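You operate a simulated robot arm through the tools that you are given. There is no shell and no other tool.

You run a simulated robot arm. Do the job below in one go: nothing can be reset, and whatever is moved stays where it is left.

JOB
Clamp the insole in the jig, sand the flash off and lay it in the pass tray.
Fine: put the sanding block back and leave the clamp open. Where these are worked on the way, their far stop is far enough and under half their travel is too little: toggle clamp. What is to be rubbed or washed off counts as gone when no trace of it is left.

Only the result counts: the job must be done as asked and must still hold three seconds after the hand-in. Knocking over, shifting, dropping, spilling or breaking anything else fails it.

ROBOT AND FRAMES
A 7-joint arm with a two-finger parallel gripper, fixed in place. Base frame: the origin is on the floor under the middle of its stand, x ahead of it, y to its left, z up. Readings come in cm, rad, newtons and seconds.
It reaches about 104.6 cm from its shoulder. Its first joint turns from -2.897 to 2.897 rad. Payload 1.57 kg.
The tool frame sits at the grasp point between the pads (the TCP): z along the fingers, y along the line on which they close. The tips reach 3 cm beyond it. Largest opening 8 cm; finger width 1.7, thickness 1.2; the body of the gripper, 4 by 8.2 cm, starts 8 cm behind the TCP.
Orientation is that of the tool frame in the base frame, as a unit quaternion [x, y, z, w]. With the fingers straight down and closing along the base's y, the tool's x points along the base's -x, its y along +y and its z along -z.

CONTROLS
- The arm moves only by the tool apply_moves. Its argument "motion" is a list that holds one entry, the list of rows, each a list of 7 numbers: the shift along the tool's x, y, z in units of 50 mm (1.0 is 50 mm), then the turn, a rotation vector about the tool's x, y, z in units of 8 degrees (1.0 is 8 degrees), then the opening, from 0 (shut) to 1 (fully open). In form: [[[x, y, z, rx, ry, rz, fingers], ...]]. A call has 1 to 20 rows; each row shifts and turns the commanded pose from where the row before left it, along the tool's axes as they then stand. A call with a number of a shift or a turn outside -1 to 1 is refused whole. A row lasts 0.2 s, in which the tool goes at most 5 cm and 0.15 rad; a call with a longer step from one row to the next is refused whole, and so is a gripper value outside its range. Where a pose cannot be reached the arm comes as near as it can. A force on the tool above 60 N (or 10 N above the force at the start of the call, whichever is more), or a blocked arm, ends the call early, and 0.2 s more pass. Each finger travels about 15.3 cm/s and halts on what it meets, pressing with about 29 N; the grip force reading is that of the motor and also rises with nothing between the fingers. The clock runs only during rows and for 0.2 s after the last one: add rows that do not move to give the fingers time. The reply holds the time, the measured pose of the TCP, the force on the tool along the base axes, the opening and the grip force, in the units named above and with some noise, with the torque about the TCP (base axes, N m) and any sound that the robot's microphone picked up, and new pictures: "show" is both (left out), scene, wrist or none.
- Cameras (640 x 400 px; columns grow to the right, rows downward): "scene" is fixed at [40, 50.22, 148.47]; the picture's right is [-0.80, 0.60, 0.00], its down [0.59, 0.78, -0.23] and it looks along [-0.14, -0.18, -0.97] (base axes); focal length 246 px, centre (320, 200). "wrist" rides on the gripper at [7.2, -0.7, -12.2] in the tool frame; the picture's right is [0.09, 1.00, 0.00], its down [-0.84, 0.08, -0.54] and it looks along [-0.54, 0.05, 0.84] (tool axes); focal length 238 px, centre (320, 200). There is no depth. A picture from a camera that has moved, and an enlarged one, comes with that camera's place and axes in the base frame and with its lens.
- inspect(camera, box): a new picture of the part [left, top, right, bottom] of that camera's present view, enlarged. It takes no simulated time.
- job_done(): hands the job in; it is judged then, once.

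Places have to be worked out from the pictures, the camera data and where the tool is seen. Open the gripper and draw the arm clear of the work before you hand the job in, unless the task says otherwise.

The tools are called after "Emit:" as name(argument=value, ...) on one line, values as JSON. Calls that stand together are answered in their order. apply_moves: Moves the arm, as the interface text tells. Its arguments: {"type":"object","properties":{"motion":{"type":"array"},"show":{"type":"string","enum":["both","scene","wrist","none"]}},"required":["motion"]} The other tools are called the same way: inspect (camera, box) takes an enlarged picture of a part of a camera's view; job_done () hands the job in.

At the start:

```text
time: 0.0
tcp_pos: [21.16, 37.74, 116.11]
tcp_rot: [0.0, 1.0, 0.0, 0.0]
contact_force: [0.8, -0.4, -0.1]
moment: [-0.01, 0.01, 0.0]
gripper_width: 8.0
grasp_force: 0.1
```

scene: 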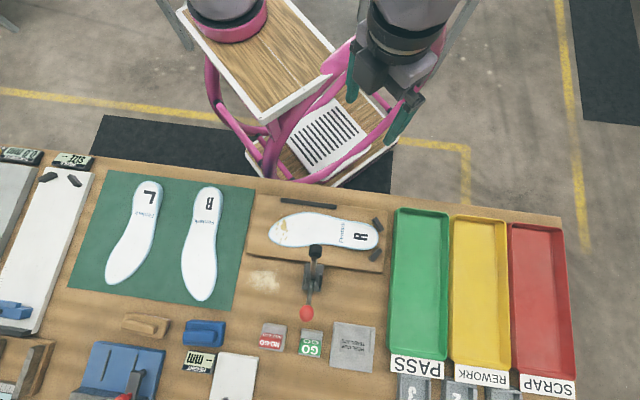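
wrist: 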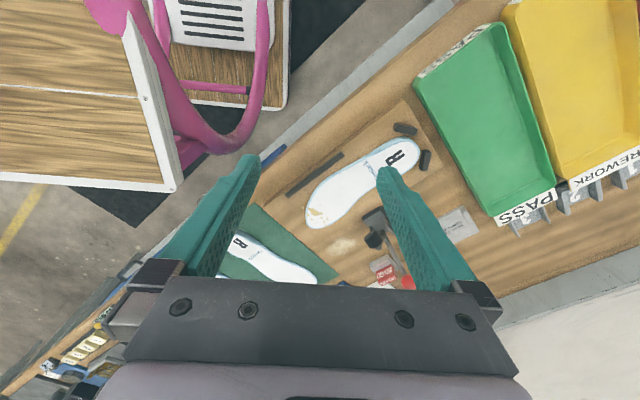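

I start by looking closely at the jig, the tools on the bench and the trays before moving anything.

Emit:
inspect(camera="scene", box=[240, 180, 400, 280])

Emit:
inspect(camera="scene", box=[80, 300, 240, 400])

Emit:
inspect(camera="scene", box=[240, 260, 400, 360])

Emit:
inspect(camera="scene", box=[0, 250, 240, 400])

Emit:
inspect(camera="wrist", box=[260, 100, 480, 300])

```text
4.00 times, centred on (320, 230) of scene
camera zoom: at [40.0, 50.22, 148.47], right [-0.8, 0.6, 0.0], down [0.59, 0.78, -0.23], along [-0.14, -0.18, -0.97], focal length 984 px, centre (320, 80)
```

zoom: 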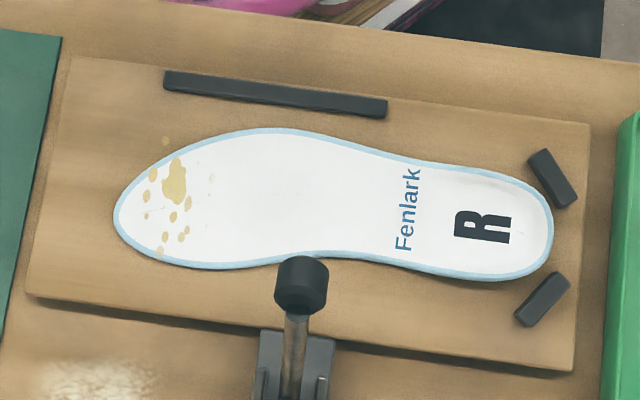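

```text
4.00 times, centred on (160, 350) of scene
camera zoom: at [40.0, 50.22, 148.47], right [-0.8, 0.6, 0.0], down [0.59, 0.78, -0.23], along [-0.14, -0.18, -0.97], focal length 984 px, centre (960, -400)
```

zoom: 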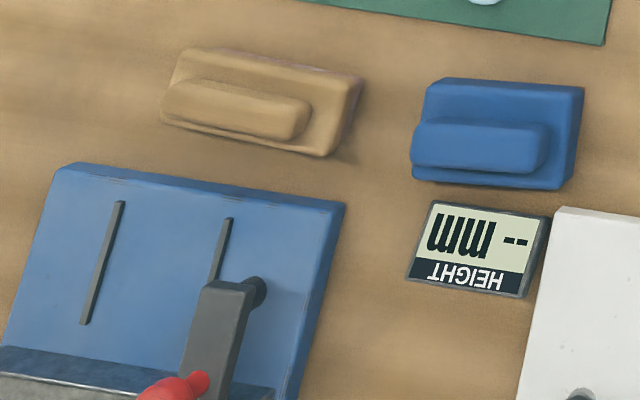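

```text
4.00 times, centred on (320, 310) of scene
camera zoom: at [40.0, 50.22, 148.47], right [-0.8, 0.6, 0.0], down [0.59, 0.78, -0.23], along [-0.14, -0.18, -0.97], focal length 984 px, centre (320, -240)
```

zoom: 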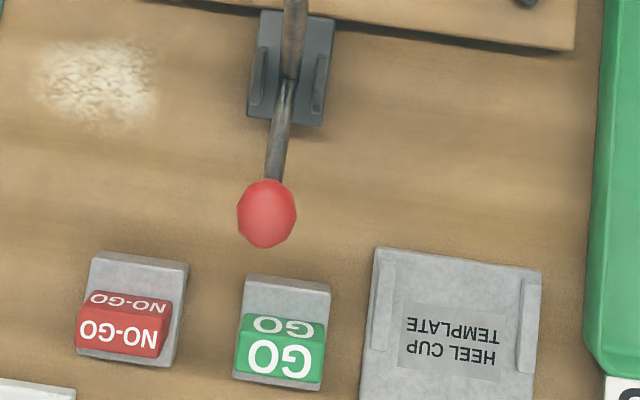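

```text
2.67 times, centred on (120, 325) of scene
camera zoom: at [40.0, 50.22, 148.47], right [-0.8, 0.6, 0.0], down [0.59, 0.78, -0.23], along [-0.14, -0.18, -0.97], focal length 656 px, centre (853, -133)
```

zoom: 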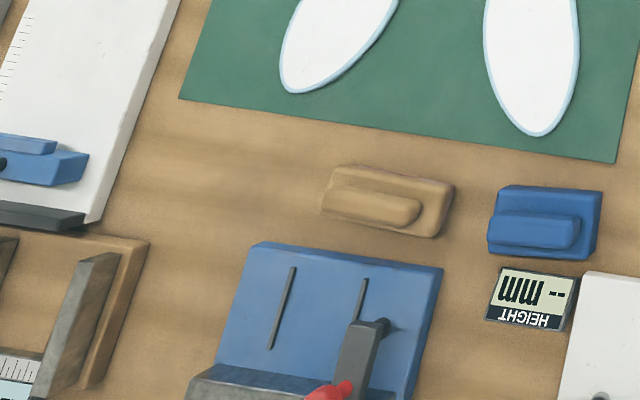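

```text
2.00 times, centred on (370, 200) of wrist
camera zoom: at [13.92, 37.2, 128.32], right [-0.09, 1.0, 0.0], down [0.84, 0.08, 0.54], along [0.54, 0.05, -0.84], focal length 477 px, centre (220, 200)
```

zoom: 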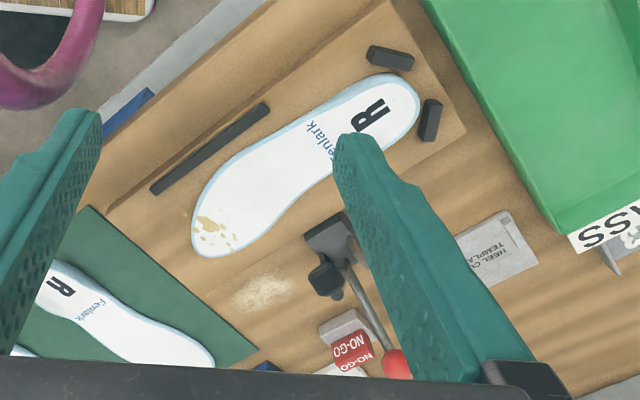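

The insole lies on the jig board with tan flash spots near its toe. The clamp has a red ball handle, and a tan block and a blue block lie further off. I move over towards the tray side and turn the wrist camera to look along the bench at the clamp.

Emit:
apply_moves(motion=[[[-0.417, 0.687, 0.33, 0, 0, 0, 1], [-0.417, 0.687, 0.33, 0, 0, 0, 1], [-0.417, 0.687, 0.33, 0, 0, 0, 1], [-0.417, 0.687, 0.33, 0, 0, 0, 1], [-0.417, 0.687, 0.33, 0, 0, 0, 1], [-0.417, 0.687, 0.33, 0, 0, 0, 1], [0, 0, 0, 0, 0, 1, 1], [0, 0, 0, 0, 0, 1, 1], [0, 0, 0, 0, 0, 1, 1], [0, 0, 0, 0, 0, 1, 1], [0, 0, 0, 0, 0, 1, 1], [0, 0, 0, 0, 0, 0.625, 1], [0, 0, 0, 0, 0, 0, 1]]])

```text
time: 2.8
tcp_pos: [33.6, 58.48, 106.16]
tcp_rot: [0.383, 0.924, 0.001, 0.001]
contact_force: [0.7, -0.6, 0.5]
moment: [-0.02, -0.01, 0.02]
gripper_width: 7.99
grasp_force: 0.1
camera wrist: at [28.06, 63.09, 118.35], right [0.64, 0.77, 0.0], down [0.65, -0.54, 0.54], along [0.42, -0.35, -0.84], focal length 238 px, centre (320, 200)
```

scene: 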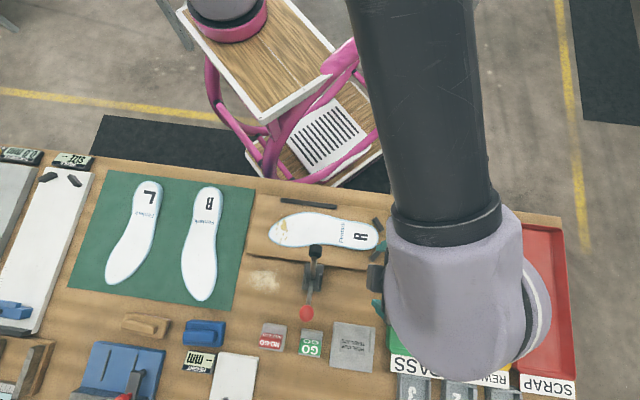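
wrist: 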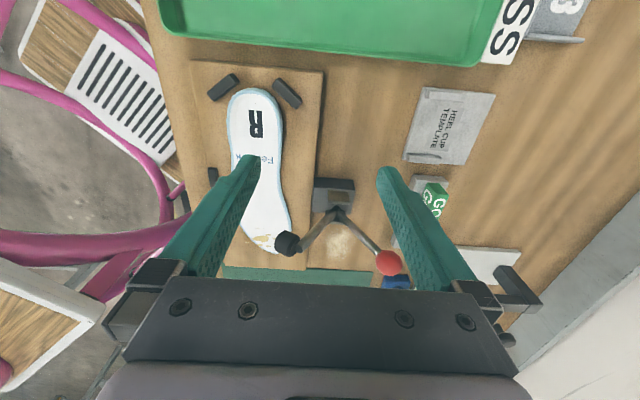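

Emit:
inspect(camera="wrist", box=[230, 150, 430, 290])

Emit:
inspect(camera="wrist", box=[150, 50, 350, 190])

```text
2.86 times, centred on (330, 220) of wrist
camera zoom: at [28.06, 63.09, 118.35], right [0.64, 0.77, 0.0], down [0.65, -0.54, 0.54], along [0.42, -0.35, -0.84], focal length 681 px, centre (291, 143)
```

zoom: 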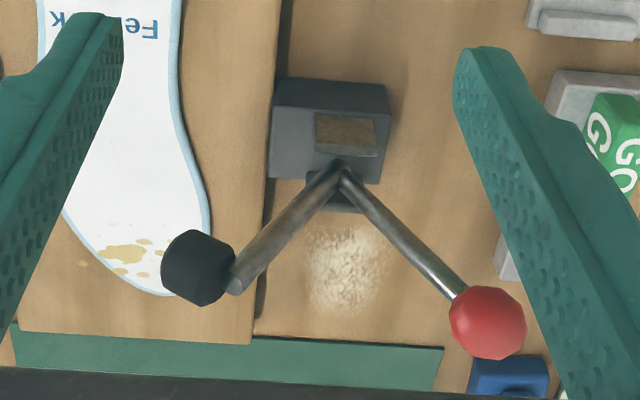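

```text
2.86 times, centred on (250, 120) of wrist
camera zoom: at [28.06, 63.09, 118.35], right [0.64, 0.77, 0.0], down [0.65, -0.54, 0.54], along [0.42, -0.35, -0.84], focal length 681 px, centre (520, 429)
```

zoom: 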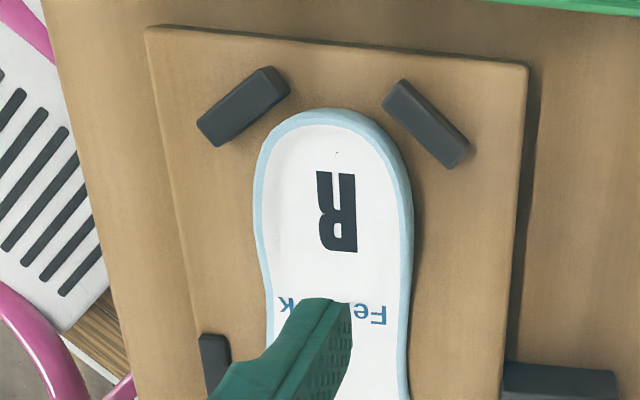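

The clamp is open: pad arm raised, with the ball at about (47.5, 56.3, 101) and the pad at about (40, 48.6, 98). Next I look at the two blocks from above, going high enough to clear the clamp handle.

Emit:
apply_moves(motion=[[[0, 0, -0.6, 0, 0, 0, 1], [0, 0, -0.6, 0, 0, 0, 1], [-0.776, 0.437, 0, 0, 0, 0, 1], [-0.776, 0.437, 0, 0, 0, 0, 1], [-0.776, 0.437, 0, 0, 0, 0, 1], [-0.776, 0.437, 0, 0, 0, 0, 1], [-0.776, 0.437, 0, 0, 0, 0, 1], [-0.776, 0.437, 0, 0, 0, 0, 1], [-0.776, 0.437, 0, 0, 0, 0, 1], [-0.776, 0.437, 0, 0, 0, 0, 1], [0, 0, 0, 0, 0, 0, 1]]])

```text
time: 5.2
tcp_pos: [68.04, 48.82, 112.34]
tcp_rot: [0.382, 0.924, 0.0, 0.001]
contact_force: [-0.1, -0.2, -0.4]
moment: [-0.01, -0.01, 0.02]
gripper_width: 7.97
grasp_force: 0.0
camera wrist: at [62.52, 53.51, 124.49], right [0.64, 0.77, 0.0], down [0.65, -0.54, 0.54], along [0.42, -0.35, -0.84], focal length 238 px, centre (320, 200)
```

scene: 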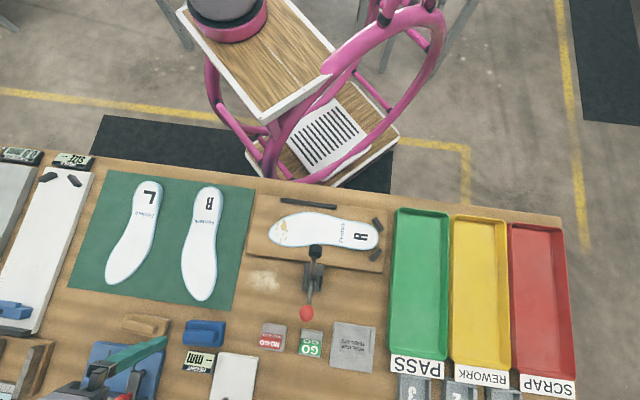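
wrist: 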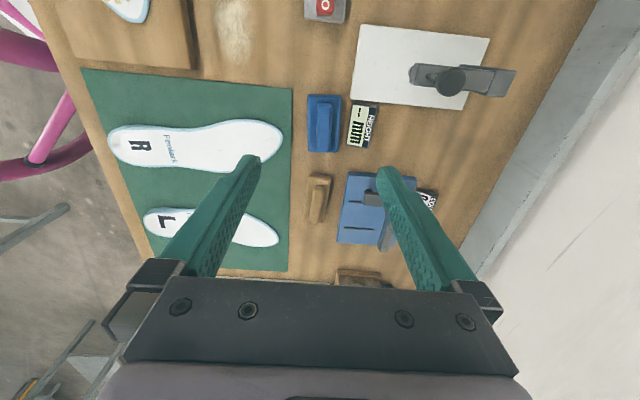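

Emit:
inspect(camera="wrist", box=[270, 80, 390, 160])

Emit:
inspect(camera="wrist", box=[270, 160, 390, 240])

Emit:
inspect(camera="wrist", box=[270, 200, 450, 310])

Emit:
inspect(camera="scene", box=[0, 140, 240, 290])

```text
5.00 times, centred on (330, 120) of wrist
camera zoom: at [62.52, 53.51, 124.49], right [0.64, 0.77, 0.0], down [0.65, -0.54, 0.54], along [0.42, -0.35, -0.84], focal length 1192 px, centre (270, 600)
```

zoom: 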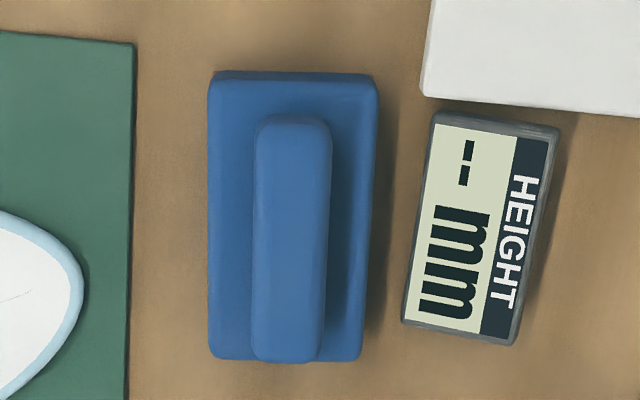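

```text
5.00 times, centred on (330, 200) of wrist
camera zoom: at [62.52, 53.51, 124.49], right [0.64, 0.77, 0.0], down [0.65, -0.54, 0.54], along [0.42, -0.35, -0.84], focal length 1192 px, centre (270, 200)
```

zoom: 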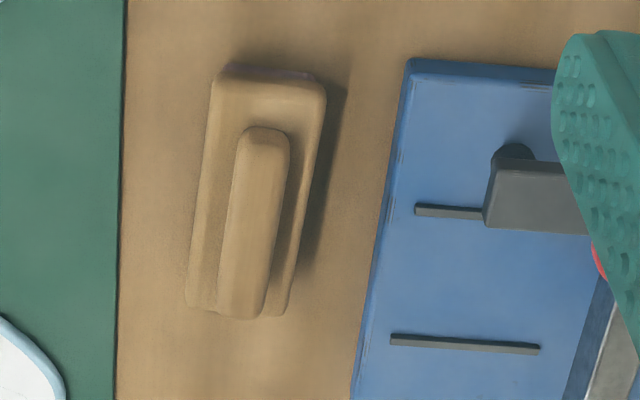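

```text
3.56 times, centred on (360, 255) of wrist
camera zoom: at [62.52, 53.51, 124.49], right [0.64, 0.77, 0.0], down [0.65, -0.54, 0.54], along [0.42, -0.35, -0.84], focal length 848 px, centre (178, 4)
```

zoom: 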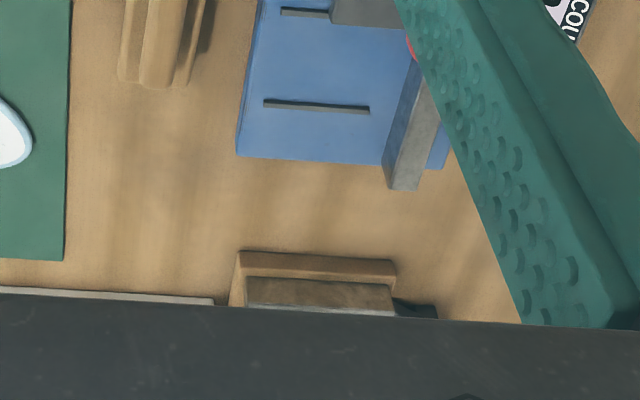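

```text
2.67 times, centred on (120, 215) of scene
camera zoom: at [40.0, 50.22, 148.47], right [-0.8, 0.6, 0.0], down [0.59, 0.78, -0.23], along [-0.14, -0.18, -0.97], focal length 656 px, centre (853, 160)
```

zoom: 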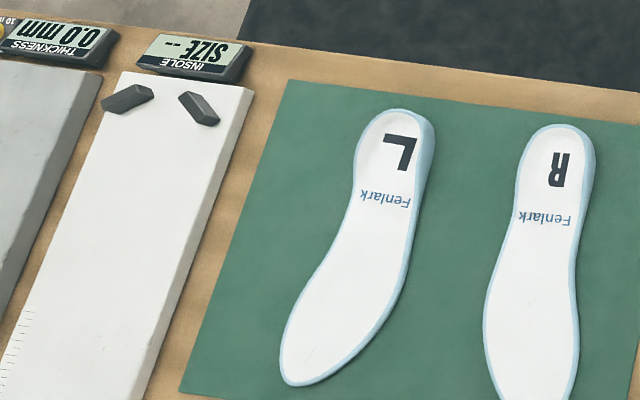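

Emit:
inspect(camera="wrist", box=[300, 168, 340, 193])

Emit:
inspect(camera="wrist", box=[305, 88, 350, 116])

Emit:
inspect(camera="scene", box=[110, 305, 180, 349])

Emit:
inspect(camera="scene", box=[170, 310, 240, 354])

```text
16.00 times, centred on (320, 180) of wrist
camera zoom: at [62.52, 53.51, 124.49], right [0.64, 0.77, 0.0], down [0.65, -0.54, 0.54], along [0.42, -0.35, -0.84], focal length 3814 px, centre (320, 512)
```

zoom: 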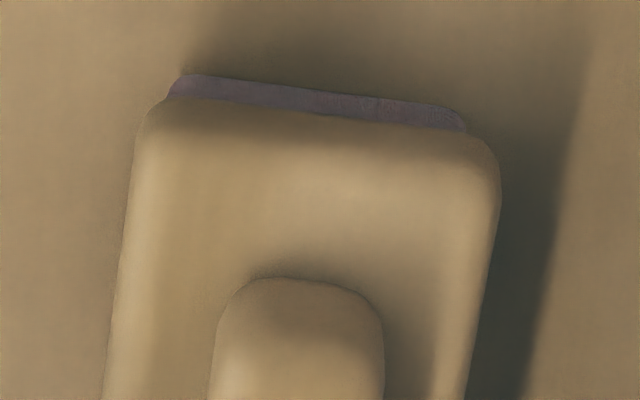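

```text
14.22 times, centred on (328, 102) of wrist
camera zoom: at [62.52, 53.51, 124.49], right [0.64, 0.77, 0.0], down [0.65, -0.54, 0.54], along [0.42, -0.35, -0.84], focal length 3390 px, centre (213, 1594)
```

zoom: 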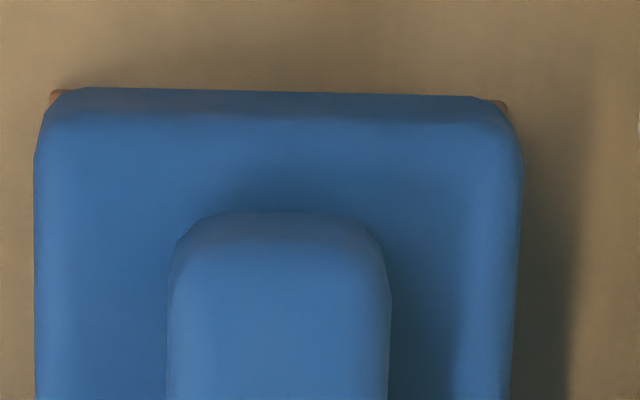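

```text
9.09 times, centred on (145, 327) of scene
camera zoom: at [40.0, 50.22, 148.47], right [-0.8, 0.6, 0.0], down [0.59, 0.78, -0.23], along [-0.14, -0.18, -0.97], focal length 2235 px, centre (1911, -954)
```

zoom: 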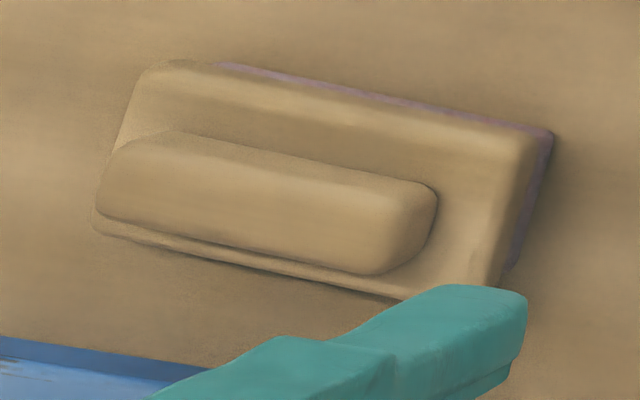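

```text
9.09 times, centred on (205, 332) of scene
camera zoom: at [40.0, 50.22, 148.47], right [-0.8, 0.6, 0.0], down [0.59, 0.78, -0.23], along [-0.14, -0.18, -0.97], focal length 2235 px, centre (1366, -1000)
```

zoom: 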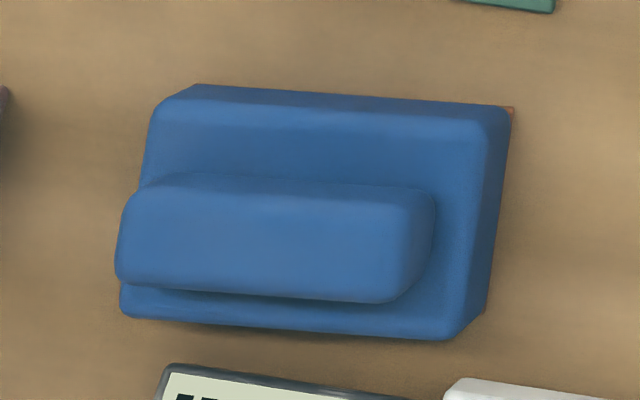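

The undersides differ: the tan block has a thin grey-purple layer and the blue one a thin orange-brown layer. I need a lower, closer view to tell which is the abrasive, so I turn the camera to look outward across the mat and tilt it toward the horizontal.

Emit:
apply_moves(motion=[[[-0.118, -0.75, 0, 0, 0, 0, 1], [-0.118, -0.75, 0, 0, 0, 0, 1], [-0.118, -0.75, 0, 0, 0, 0, 1], [0, 0, 0, 0, 0, -0.9375, 1], [0, 0, 0, 0, 0, -0.9375, 1], [0, 0, 0, 0, 0, -0.9375, 1], [0, 0, 0, 0, 0, -0.9375, 1], [0, 0, 0, 0, 0, -0.9375, 1], [0, 0, 0, 0, 0, -0.9375, 1], [0, 0, 0, 0, 0, -0.9375, 1], [0, 0, 0, 0, 0, -0.9375, 1], [0, 0, 0, 0, 0, -0.9375, 1], [0, 0, 0, 0, 0, -0.9375, 1], [0, 0, 0, 0, 0, -0.9375, 1], [0, 0, 0, 0, 0, -0.9375, 1], [0, 0, 0, 0, -0.875, 0, 1], [0, 0, 0, 0, -0.875, 0, 1], [0, 0, 0, 0, -0.875, 0, 1], [0, 0, 0, 0, -0.875, 0, 1], [0, 0, 0, 0, -0.875, 0, 1]]])

```text
time: 9.4
tcp_pos: [61.12, 39.71, 112.26]
tcp_rot: [-0.365, 0.881, 0.115, 0.279]
contact_force: [0.6, 0.3, -1.0]
moment: [0.04, 0.05, 0.05]
gripper_width: 7.98
grasp_force: 0.0
camera wrist: at [52.65, 30.11, 118.06], right [-0.76, 0.65, -0.05], down [0.21, 0.32, 0.92], along [0.62, 0.69, -0.38], focal length 238 px, centre (320, 200)
```

scene: 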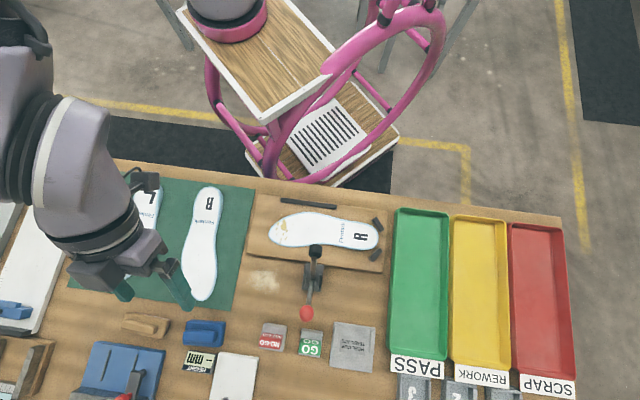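
wrist: 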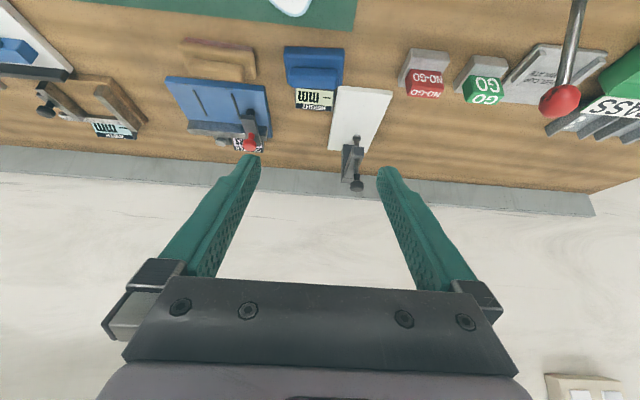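

Both blocks are in view now, so I zoom onto their lower edges.

Emit:
inspect(camera="wrist", box=[275, 35, 355, 95])

Emit:
inspect(camera="wrist", box=[170, 30, 270, 95])

Emit:
inspect(camera="wrist", box=[0, 0, 320, 200])

Emit:
inspect(camera="wrist", box=[320, 0, 640, 200])

```text
6.67 times, centred on (315, 65) of wrist
camera zoom: at [52.65, 30.11, 118.06], right [-0.76, 0.65, -0.05], down [0.21, 0.32, 0.92], along [0.62, 0.69, -0.38], focal length 1589 px, centre (353, 1100)
```

zoom: 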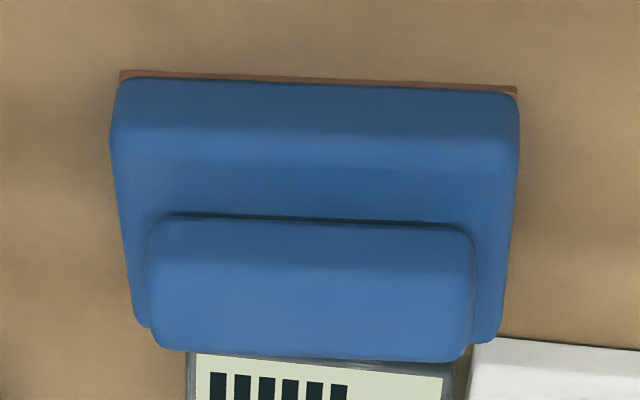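

```text
6.15 times, centred on (220, 62) of wrist
camera zoom: at [52.65, 30.11, 118.06], right [-0.76, 0.65, -0.05], down [0.21, 0.32, 0.92], along [0.62, 0.69, -0.38], focal length 1467 px, centre (935, 1046)
```

zoom: 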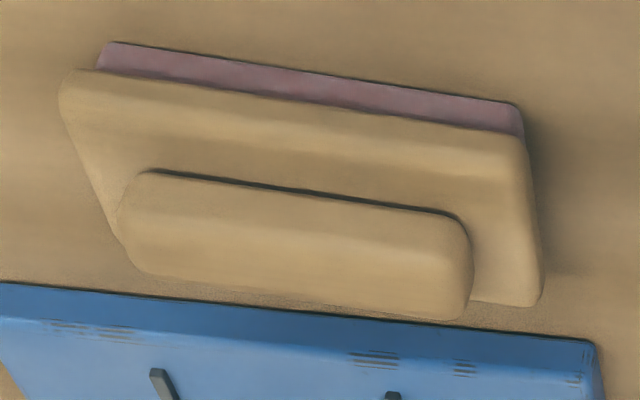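

```text
2.00 times, centred on (160, 100) of wrist
camera zoom: at [52.65, 30.11, 118.06], right [-0.76, 0.65, -0.05], down [0.21, 0.32, 0.92], along [0.62, 0.69, -0.38], focal length 477 px, centre (640, 400)
```

zoom: 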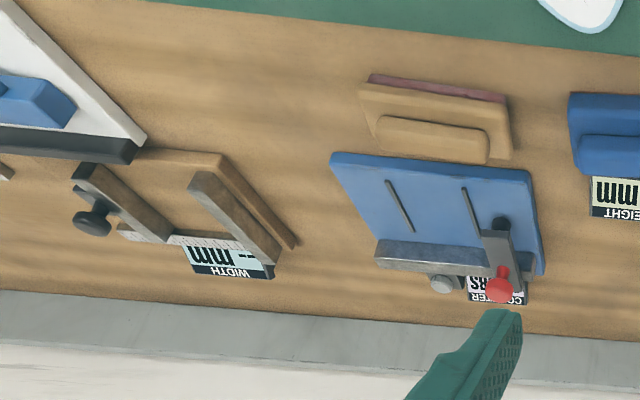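

```text
2.00 times, centred on (480, 100) of wrist
camera zoom: at [52.65, 30.11, 118.06], right [-0.76, 0.65, -0.05], down [0.21, 0.32, 0.92], along [0.62, 0.69, -0.38], focal length 477 px, centre (0, 400)
```

zoom: 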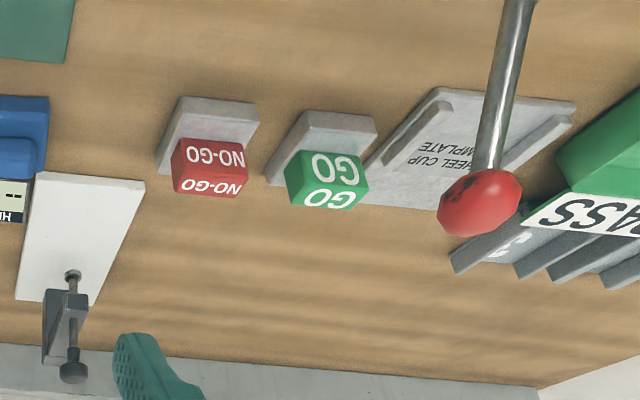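

Emit:
inspect(camera="wrist", box=[286, 41, 304, 52])

Emit:
inspect(camera="wrist", box=[183, 34, 207, 49])

```text
16.00 times, centred on (295, 46) of wrist
camera zoom: at [52.65, 30.11, 118.06], right [-0.76, 0.65, -0.05], down [0.21, 0.32, 0.92], along [0.62, 0.69, -0.38], focal length 3814 px, centre (720, 2656)
```

zoom: 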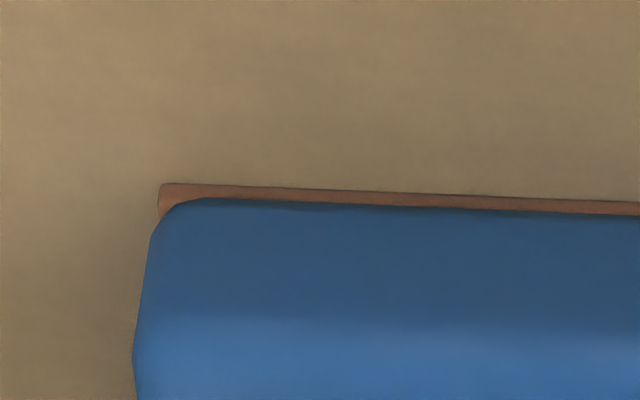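

```text
16.00 times, centred on (195, 42) of wrist
camera zoom: at [52.65, 30.11, 118.06], right [-0.76, 0.65, -0.05], down [0.21, 0.32, 0.92], along [0.62, 0.69, -0.38], focal length 3814 px, centre (2320, 2736)
```

zoom: 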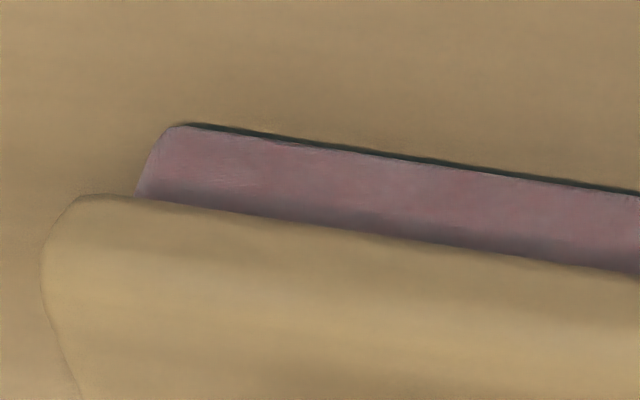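

The blue block carries a thin orange-brown abrasive sheet, while the tan one has a thick mauve felt-like pad, so I take the blue block as the sanding block. First I close the clamp: undo the tilt, turn back so the fingers open along the handle's swing, and hover above the red ball.

Emit:
apply_moves(motion=[[[0, 0, 0, 0, 0.875, 0, 1], [0, 0, 0, 0, 0.875, 0, 1], [0, 0, 0, 0, 0.875, 0, 1], [0, 0, 0, 0, 0.875, 0, 1], [0, 0, 0, 0, 0.875, 0, 1], [0, 0, 0, 0, 0, 0.9375, 1], [0, 0, 0, 0, 0, 0.9375, 1], [0, 0, 0, 0, 0, 0.9375, 1], [0, 0, 0, 0, 0, 0.9375, 1], [0, 0, 0, 0, 0, 0.9375, 1], [0, 0, 0, 0, 0, 0.9375, 1], [0, 0, 0, 0, 0, 0.9375, 1], [0, 0, 0, 0, 0, 0.9375, 1], [0, 0, 0, 0, 0, 0.9375, 1], [0, 0, 0, 0, 0, 0.9375, 1], [0, 0, 0, 0, 0, 0.9375, 1], [0, 0, 0, 0, 0, 0.9375, 1]]], show="none")

Emit:
apply_moves(motion=[[[0.854, 0.085, 0, 0, 0, 0, 1], [0.854, 0.085, 0, 0, 0, 0, 1], [0.854, 0.085, 0, 0, 0, 0, 1], [0.854, 0.085, 0, 0, 0, 0, 1], [0.854, 0.085, 0, 0, 0, 0, 1], [0, 0, 0, 0, 0, 0, 1]]])

```text
time: 13.0
tcp_pos: [61.3, 39.56, 112.29]
tcp_rot: [0.383, 0.924, -0.001, 0.0]
contact_force: [0.0, 0.4, -0.7]
moment: [0.0, 0.02, -0.03]
gripper_width: 8.02
grasp_force: 0.1
```

```text
time: 14.4
tcp_pos: [47.53, 56.2, 112.26]
tcp_rot: [0.383, 0.924, 0.0, 0.0]
contact_force: [0.8, 0.2, 0.4]
moment: [0.01, 0.0, 0.01]
gripper_width: 7.97
grasp_force: 0.0
camera wrist: at [42.02, 60.9, 124.41], right [0.64, 0.77, 0.0], down [0.65, -0.54, 0.54], along [0.42, -0.35, -0.84], focal length 238 px, centre (320, 200)
```

scene: 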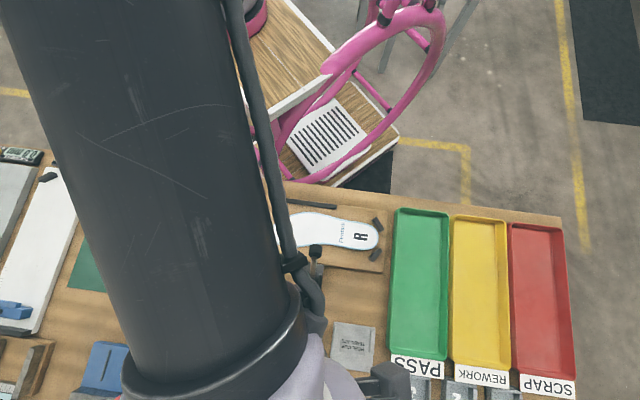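
wrist: 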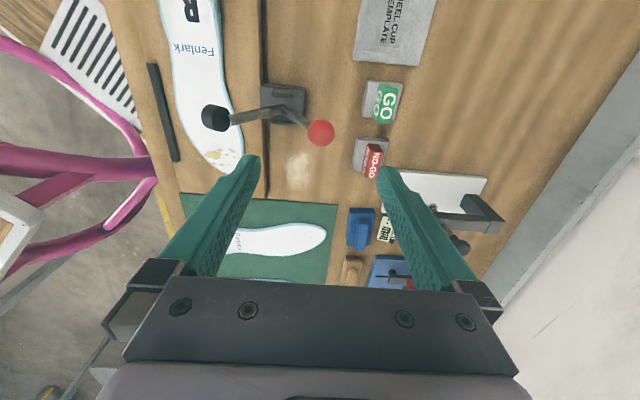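

The ball lies directly beneath the TCP, at about z 101.4. I lower the open fingers so they straddle it.

Emit:
apply_moves(motion=[[[0, 0, 0.7, 0, 0, 0, 1], [0, 0, 0.7, 0, 0, 0, 1], [0, 0, 0.5, 0, 0, 0, 1], [0, 0, 0, 0, 0, 0, 1]]], show="wrist")

```text
time: 15.4
tcp_pos: [47.59, 56.22, 103.02]
tcp_rot: [0.382, 0.924, 0.0, 0.001]
contact_force: [0.3, -0.3, -0.5]
moment: [-0.01, -0.01, -0.03]
gripper_width: 8.01
grasp_force: 0.1
camera wrist: at [42.12, 60.84, 115.07], right [0.64, 0.77, 0.0], down [0.65, -0.54, 0.54], along [0.42, -0.35, -0.84], focal length 238 px, centre (320, 200)
```

wrist: 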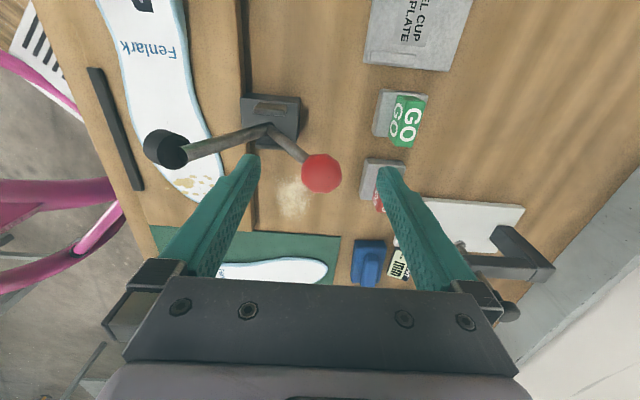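

The ball sits between the fingertips. I go 0.8 cm lower and begin pushing the handle toward the robot, slowly.

Emit:
apply_moves(motion=[[[0, 0, 0.16, 0, 0, 0, 1], [0, -0.25, 0, 0, 0, 0, 1], [0, -0.25, 0, 0, 0, 0, 1], [0, -0.2, 0, 0, 0, 0, 1], [0, -0.2, 0, 0, 0, 0, 1], [0, -0.2, 0, 0, 0, 0, 1], [0, 0, 0, 0, 0, 0, 1]]], show="wrist")

```text
time: 17.0
tcp_pos: [43.67, 52.3, 102.02]
tcp_rot: [0.383, 0.924, 0.0, 0.001]
contact_force: [-0.3, -0.6, -0.6]
moment: [-0.01, 0.0, 0.0]
gripper_width: 7.98
grasp_force: 0.0
camera wrist: at [38.23, 56.96, 114.12], right [0.64, 0.77, 0.0], down [0.65, -0.54, 0.54], along [0.42, -0.35, -0.84], focal length 238 px, centre (320, 200)
```

wrist: 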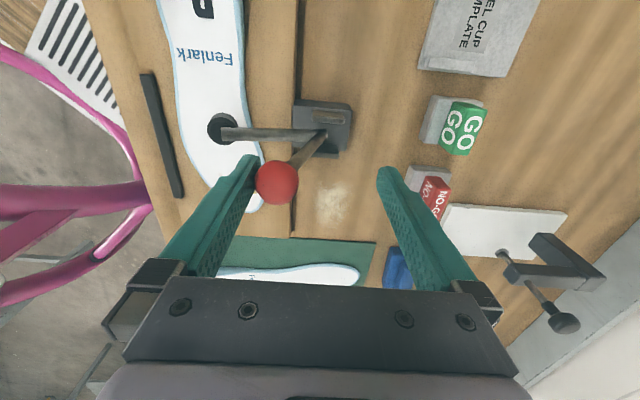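

The lever has swung over by itself and the pad is down on the insole. I look closely to confirm it is fully closed.

Emit:
inspect(camera="wrist", box=[140, 70, 380, 220])

Emit:
inspect(camera="scene", box=[240, 180, 400, 280])

```text
2.67 times, centred on (260, 145) of wrist
camera zoom: at [38.23, 56.96, 114.12], right [0.64, 0.77, 0.0], down [0.65, -0.54, 0.54], along [0.42, -0.35, -0.84], focal length 636 px, centre (480, 347)
```

zoom: 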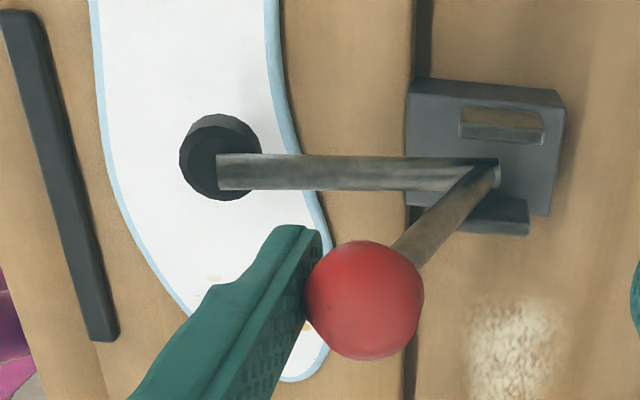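

```text
4.00 times, centred on (320, 230) of scene
camera zoom: at [40.0, 50.22, 148.47], right [-0.8, 0.6, 0.0], down [0.59, 0.78, -0.23], along [-0.14, -0.18, -0.97], focal length 984 px, centre (320, 80)
```

zoom: 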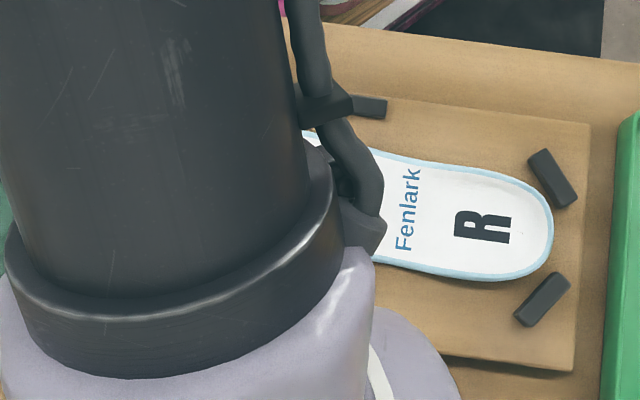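

The pad appears down, but the ball may be resting on the near finger. I continue in the same direction so that finger moves off and the other one presses the handle onto its stop.

Emit:
apply_moves(motion=[[[0, -0.2, 0, 0, 0, 0, 1], [0, -0.2, 0, 0, 0, 0, 1], [0, -0.2, 0, 0, 0, 0, 1], [0, 0, 0, 0, 0, 0, 1]]], show="wrist")

Emit:
inspect(camera="wrist", box=[180, 70, 420, 220])

```text
time: 18.0
tcp_pos: [41.47, 50.28, 102.09]
tcp_rot: [0.384, 0.923, 0.0, 0.001]
contact_force: [-0.3, 0.5, 0.4]
moment: [-0.03, 0.0, 0.03]
gripper_width: 7.98
grasp_force: 0.0
camera wrist: at [36.09, 54.93, 114.15], right [0.64, 0.77, 0.0], down [0.65, -0.54, 0.54], along [0.42, -0.35, -0.84], focal length 238 px, centre (320, 200)
```

wrist: 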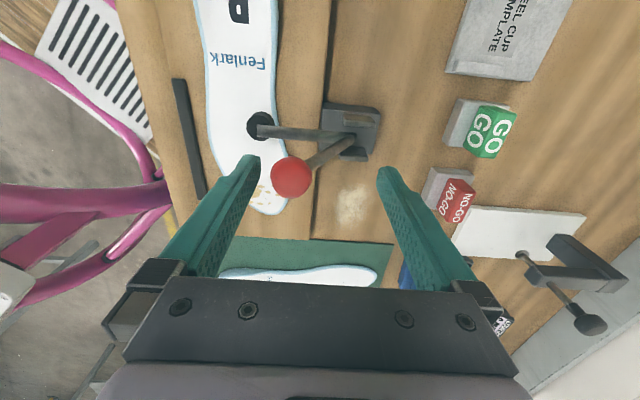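

```text
2.67 times, centred on (300, 145) of wrist
camera zoom: at [36.09, 54.93, 114.15], right [0.64, 0.77, 0.0], down [0.65, -0.54, 0.54], along [0.42, -0.35, -0.84], focal length 636 px, centre (373, 347)
```

zoom: 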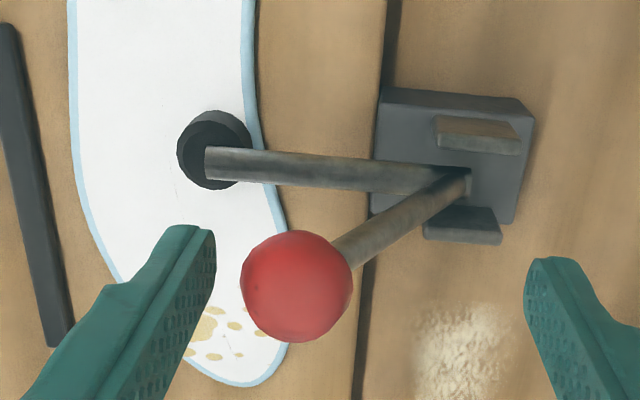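

The ball moved further as the finger made way, so the clamp is now at or near its stop. I press it home with the outer finger and watch the force.

Emit:
apply_moves(motion=[[[0, -0.25, 0, 0, 0, 0, 1], [0, -0.25, 0, 0, 0, 0, 1], [0, -0.2, 0, 0, 0, 0, 1], [0, -0.1, 0, 0, 0, 0, 1], [0, 0, 0, 0, 0, 0, 1]]], show="wrist")

Emit:
inspect(camera="wrist", box=[200, 70, 440, 220])

```text
time: 19.2
tcp_pos: [38.86, 47.4, 102.06]
tcp_rot: [0.383, 0.924, -0.001, 0.0]
contact_force: [0.2, -0.2, 0.2]
moment: [0.02, 0.01, -0.02]
gripper_width: 7.98
grasp_force: 0.0
camera wrist: at [33.26, 52.05, 114.15], right [0.64, 0.77, 0.0], down [0.65, -0.54, 0.54], along [0.42, -0.35, -0.84], focal length 238 px, centre (320, 200)
```

wrist: 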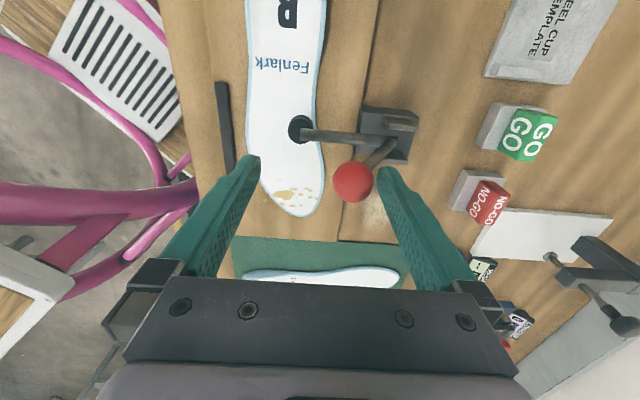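

```text
2.67 times, centred on (320, 145) of wrist
camera zoom: at [33.26, 52.05, 114.15], right [0.64, 0.77, 0.0], down [0.65, -0.54, 0.54], along [0.42, -0.35, -0.84], focal length 636 px, centre (320, 347)
```

zoom: 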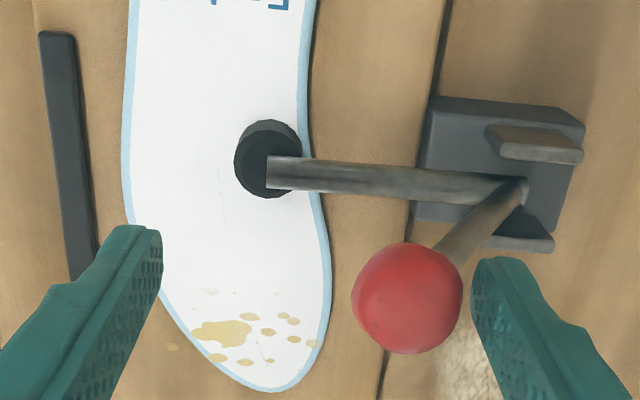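

The ball stayed at about (40.2, 49, 100.7), so it is at its stop. A last short push in small steps should confirm that.

Emit:
apply_moves(motion=[[[0, -0.1, 0, 0, 0, 0, 1], [0, -0.06, 0, 0, 0, 0, 1], [0, -0.06, 0, 0, 0, 0, 1], [0, 0, 0, 0, 0, 0, 1]]], show="wrist")

```text
time: 20.2
tcp_pos: [38.49, 47.05, 102.07]
tcp_rot: [0.383, 0.924, 0.003, 0.001]
contact_force: [31.8, 36.5, -8.1]
moment: [0.28, -0.51, 0.13]
gripper_width: 8.02
grasp_force: 0.4
camera wrist: at [32.83, 51.56, 114.16], right [0.64, 0.77, 0.01], down [0.64, -0.54, 0.54], along [0.42, -0.34, -0.84], focal length 238 px, centre (320, 200)
```

wrist: 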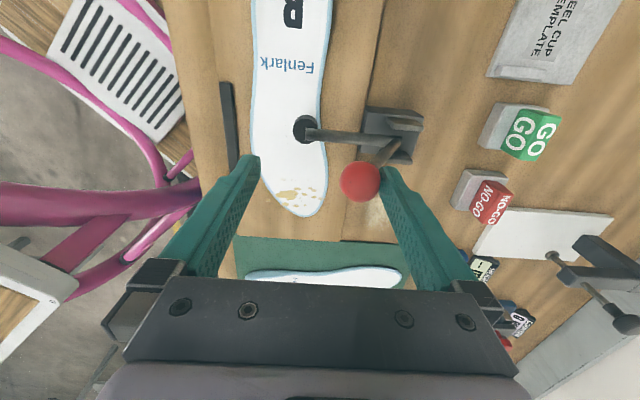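

The force rose to about 48 N with the ball not moving, so the clamp is on its far stop. I back off, lift clear and look at the flash spots from here.

Emit:
apply_moves(motion=[[[0, 0.25, 0, 0, 0, 0, 1], [0, 0.15, 0, 0, 0, 0, 1], [0, 0, -0.6, 0, 0, 0, 1], [0, 0, -0.8, 0, 0, 0, 1], [0, 0, -0.8, 0, 0, 0, 1], [0, 0, 0, 0, 0, 0, 1]]], show="wrist")

Emit:
inspect(camera="wrist", box=[210, 80, 370, 180])

```text
time: 21.6
tcp_pos: [39.43, 48.11, 112.89]
tcp_rot: [0.383, 0.924, 0.0, 0.0]
contact_force: [0.0, 0.9, 0.8]
moment: [-0.01, 0.04, 0.01]
gripper_width: 8.0
grasp_force: 0.1
camera wrist: at [33.94, 52.8, 125.03], right [0.64, 0.77, 0.0], down [0.65, -0.54, 0.54], along [0.42, -0.35, -0.84], focal length 238 px, centre (320, 200)
```

wrist: 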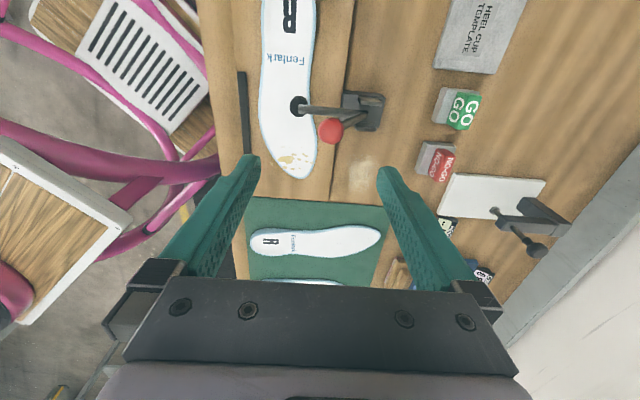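

```text
4.00 times, centred on (290, 130) of wrist
camera zoom: at [33.94, 52.8, 125.03], right [0.64, 0.77, 0.0], down [0.65, -0.54, 0.54], along [0.42, -0.35, -0.84], focal length 953 px, centre (440, 480)
```

zoom: 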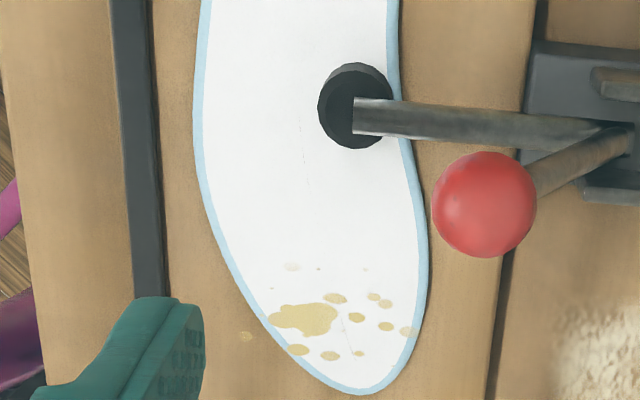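

The flash spots are clear and lie around (42.5, 38.8), with the insole top near z 88.8. Now I go for the blue sanding block, turning 5° to match its axis and hovering over it to refine its position.

Emit:
apply_moves(motion=[[[0, 0, 0, 0, 0, -0.625, 1], [-0.684, 0.559, 0, 0, 0, 0, 1], [-0.684, 0.559, 0, 0, 0, 0, 1], [-0.684, 0.559, 0, 0, 0, 0, 1], [-0.684, 0.559, 0, 0, 0, 0, 1], [-0.684, 0.559, 0, 0, 0, 0, 1], [-0.684, 0.559, 0, 0, 0, 0, 1], [-0.684, 0.559, 0, 0, 0, 0, 1], [0, 0, 0.6, 0, 0, 0, 1], [0, 0, 0.6, 0, 0, 0, 1], [0, 0, 0, 0, 0, 0, 1]]])

Emit:
inspect(camera="wrist", box=[240, 80, 400, 180])

Emit:
inspect(camera="scene", box=[220, 170, 380, 270])

```text
time: 24.0
tcp_pos: [70.21, 47.52, 106.79]
tcp_rot: [0.342, 0.94, 0.001, 0.001]
contact_force: [-0.3, -0.1, -0.1]
moment: [-0.05, -0.01, -0.02]
gripper_width: 8.01
grasp_force: 0.0
camera wrist: at [64.47, 51.69, 118.87], right [0.57, 0.82, 0.0], down [0.69, -0.48, 0.54], along [0.45, -0.31, -0.84], focal length 238 px, centre (320, 200)
```

scene: 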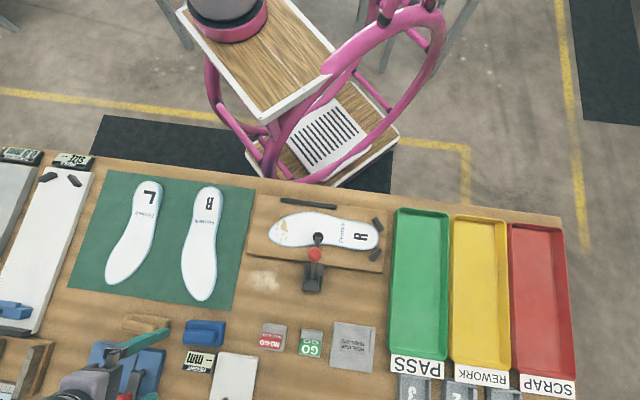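
wrist: 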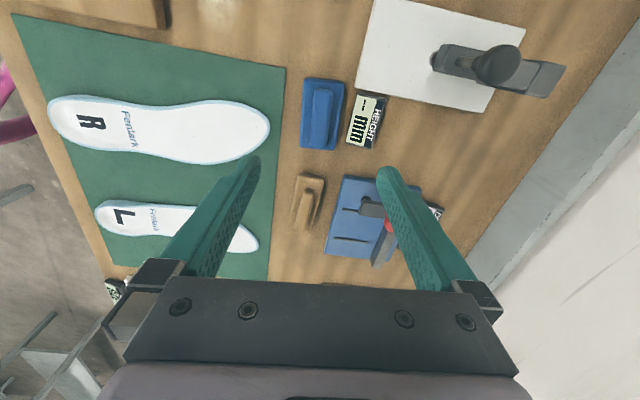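

```text
4.00 times, centred on (320, 130) of wrist
camera zoom: at [64.47, 51.69, 118.87], right [0.57, 0.82, 0.0], down [0.69, -0.48, 0.54], along [0.45, -0.31, -0.84], focal length 953 px, centre (320, 480)
```

zoom: 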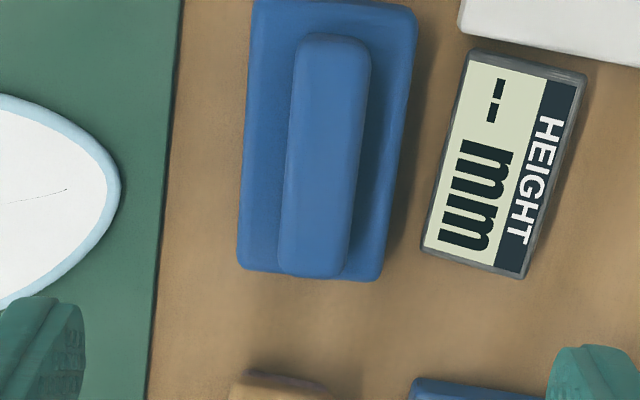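

```text
4.00 times, centred on (300, 220) of scene
camera zoom: at [40.0, 50.22, 148.47], right [-0.8, 0.6, 0.0], down [0.59, 0.78, -0.23], along [-0.14, -0.18, -0.97], focal length 984 px, centre (400, 120)
```

zoom: 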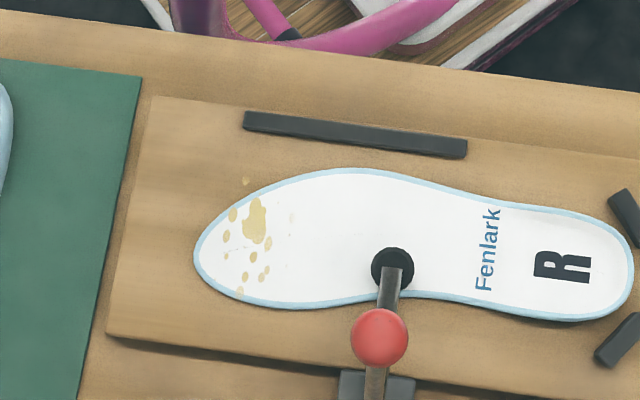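

The ridge centre is at about (70.4, 47.6) with its axis at −40°, matching the tool. I narrow the fingers to 4 cm, shift slightly and descend to just above the ridge.

Emit:
apply_moves(motion=[[[-0.02, 0.04, 0.2, 0, 0, 0, 0.5], [0, 0, 0.6, 0, 0, 0, 0.5], [0, 0, 0.6, 0, 0, 0, 0.5], [0, 0, 0.6, 0, 0, 0, 0.5], [0, 0, 0.5, 0, 0, 0, 0.5], [0, 0, 0, 0, 0, 0, 0.5]]])

Emit:
inspect(camera="wrist", box=[240, 80, 400, 180])

Emit:
inspect(camera="scene", box=[140, 290, 260, 365])

```text
time: 25.4
tcp_pos: [70.44, 47.55, 94.46]
tcp_rot: [0.342, 0.94, 0.001, 0.0]
contact_force: [0.1, 0.8, 0.2]
moment: [0.01, 0.0, 0.01]
gripper_width: 4.0
grasp_force: 0.1
camera wrist: at [64.53, 51.86, 106.59], right [0.57, 0.82, 0.0], down [0.69, -0.48, 0.54], along [0.45, -0.31, -0.84], focal length 238 px, centre (320, 200)
```

scene: 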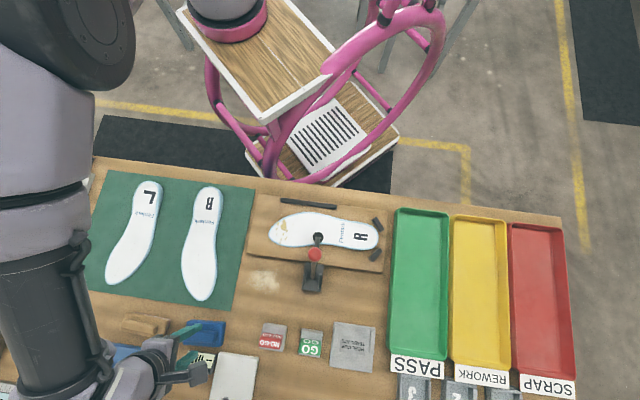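
wrist: 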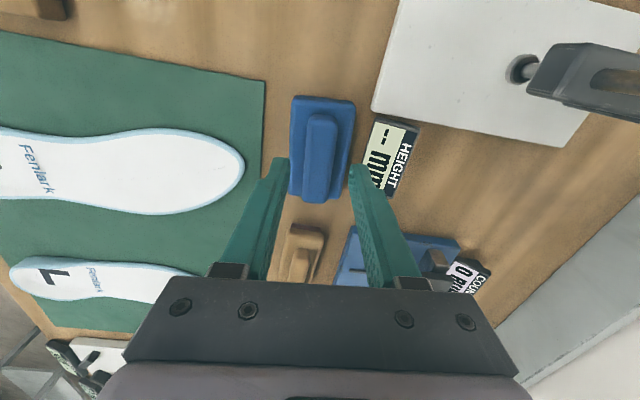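

```text
4.00 times, centred on (320, 130) of wrist
camera zoom: at [64.53, 51.86, 106.59], right [0.57, 0.82, 0.0], down [0.69, -0.48, 0.54], along [0.45, -0.31, -0.84], focal length 953 px, centre (320, 480)
```

zoom: 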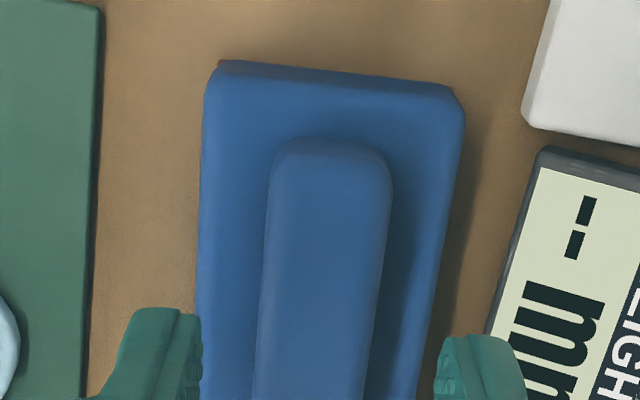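

```text
5.33 times, centred on (200, 328) of scene
camera zoom: at [40.0, 50.22, 148.47], right [-0.8, 0.6, 0.0], down [0.59, 0.78, -0.23], along [-0.14, -0.18, -0.97], focal length 1311 px, centre (960, -480)
```

zoom: 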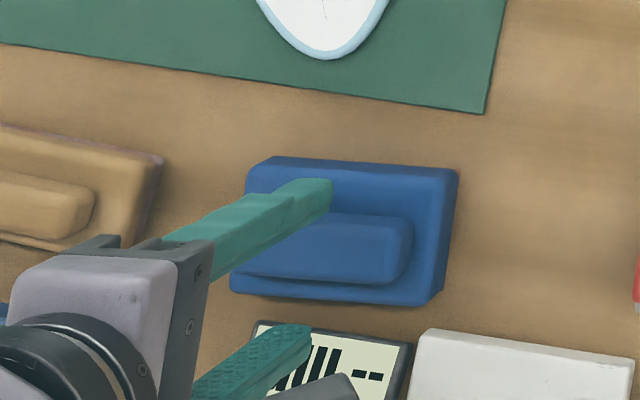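

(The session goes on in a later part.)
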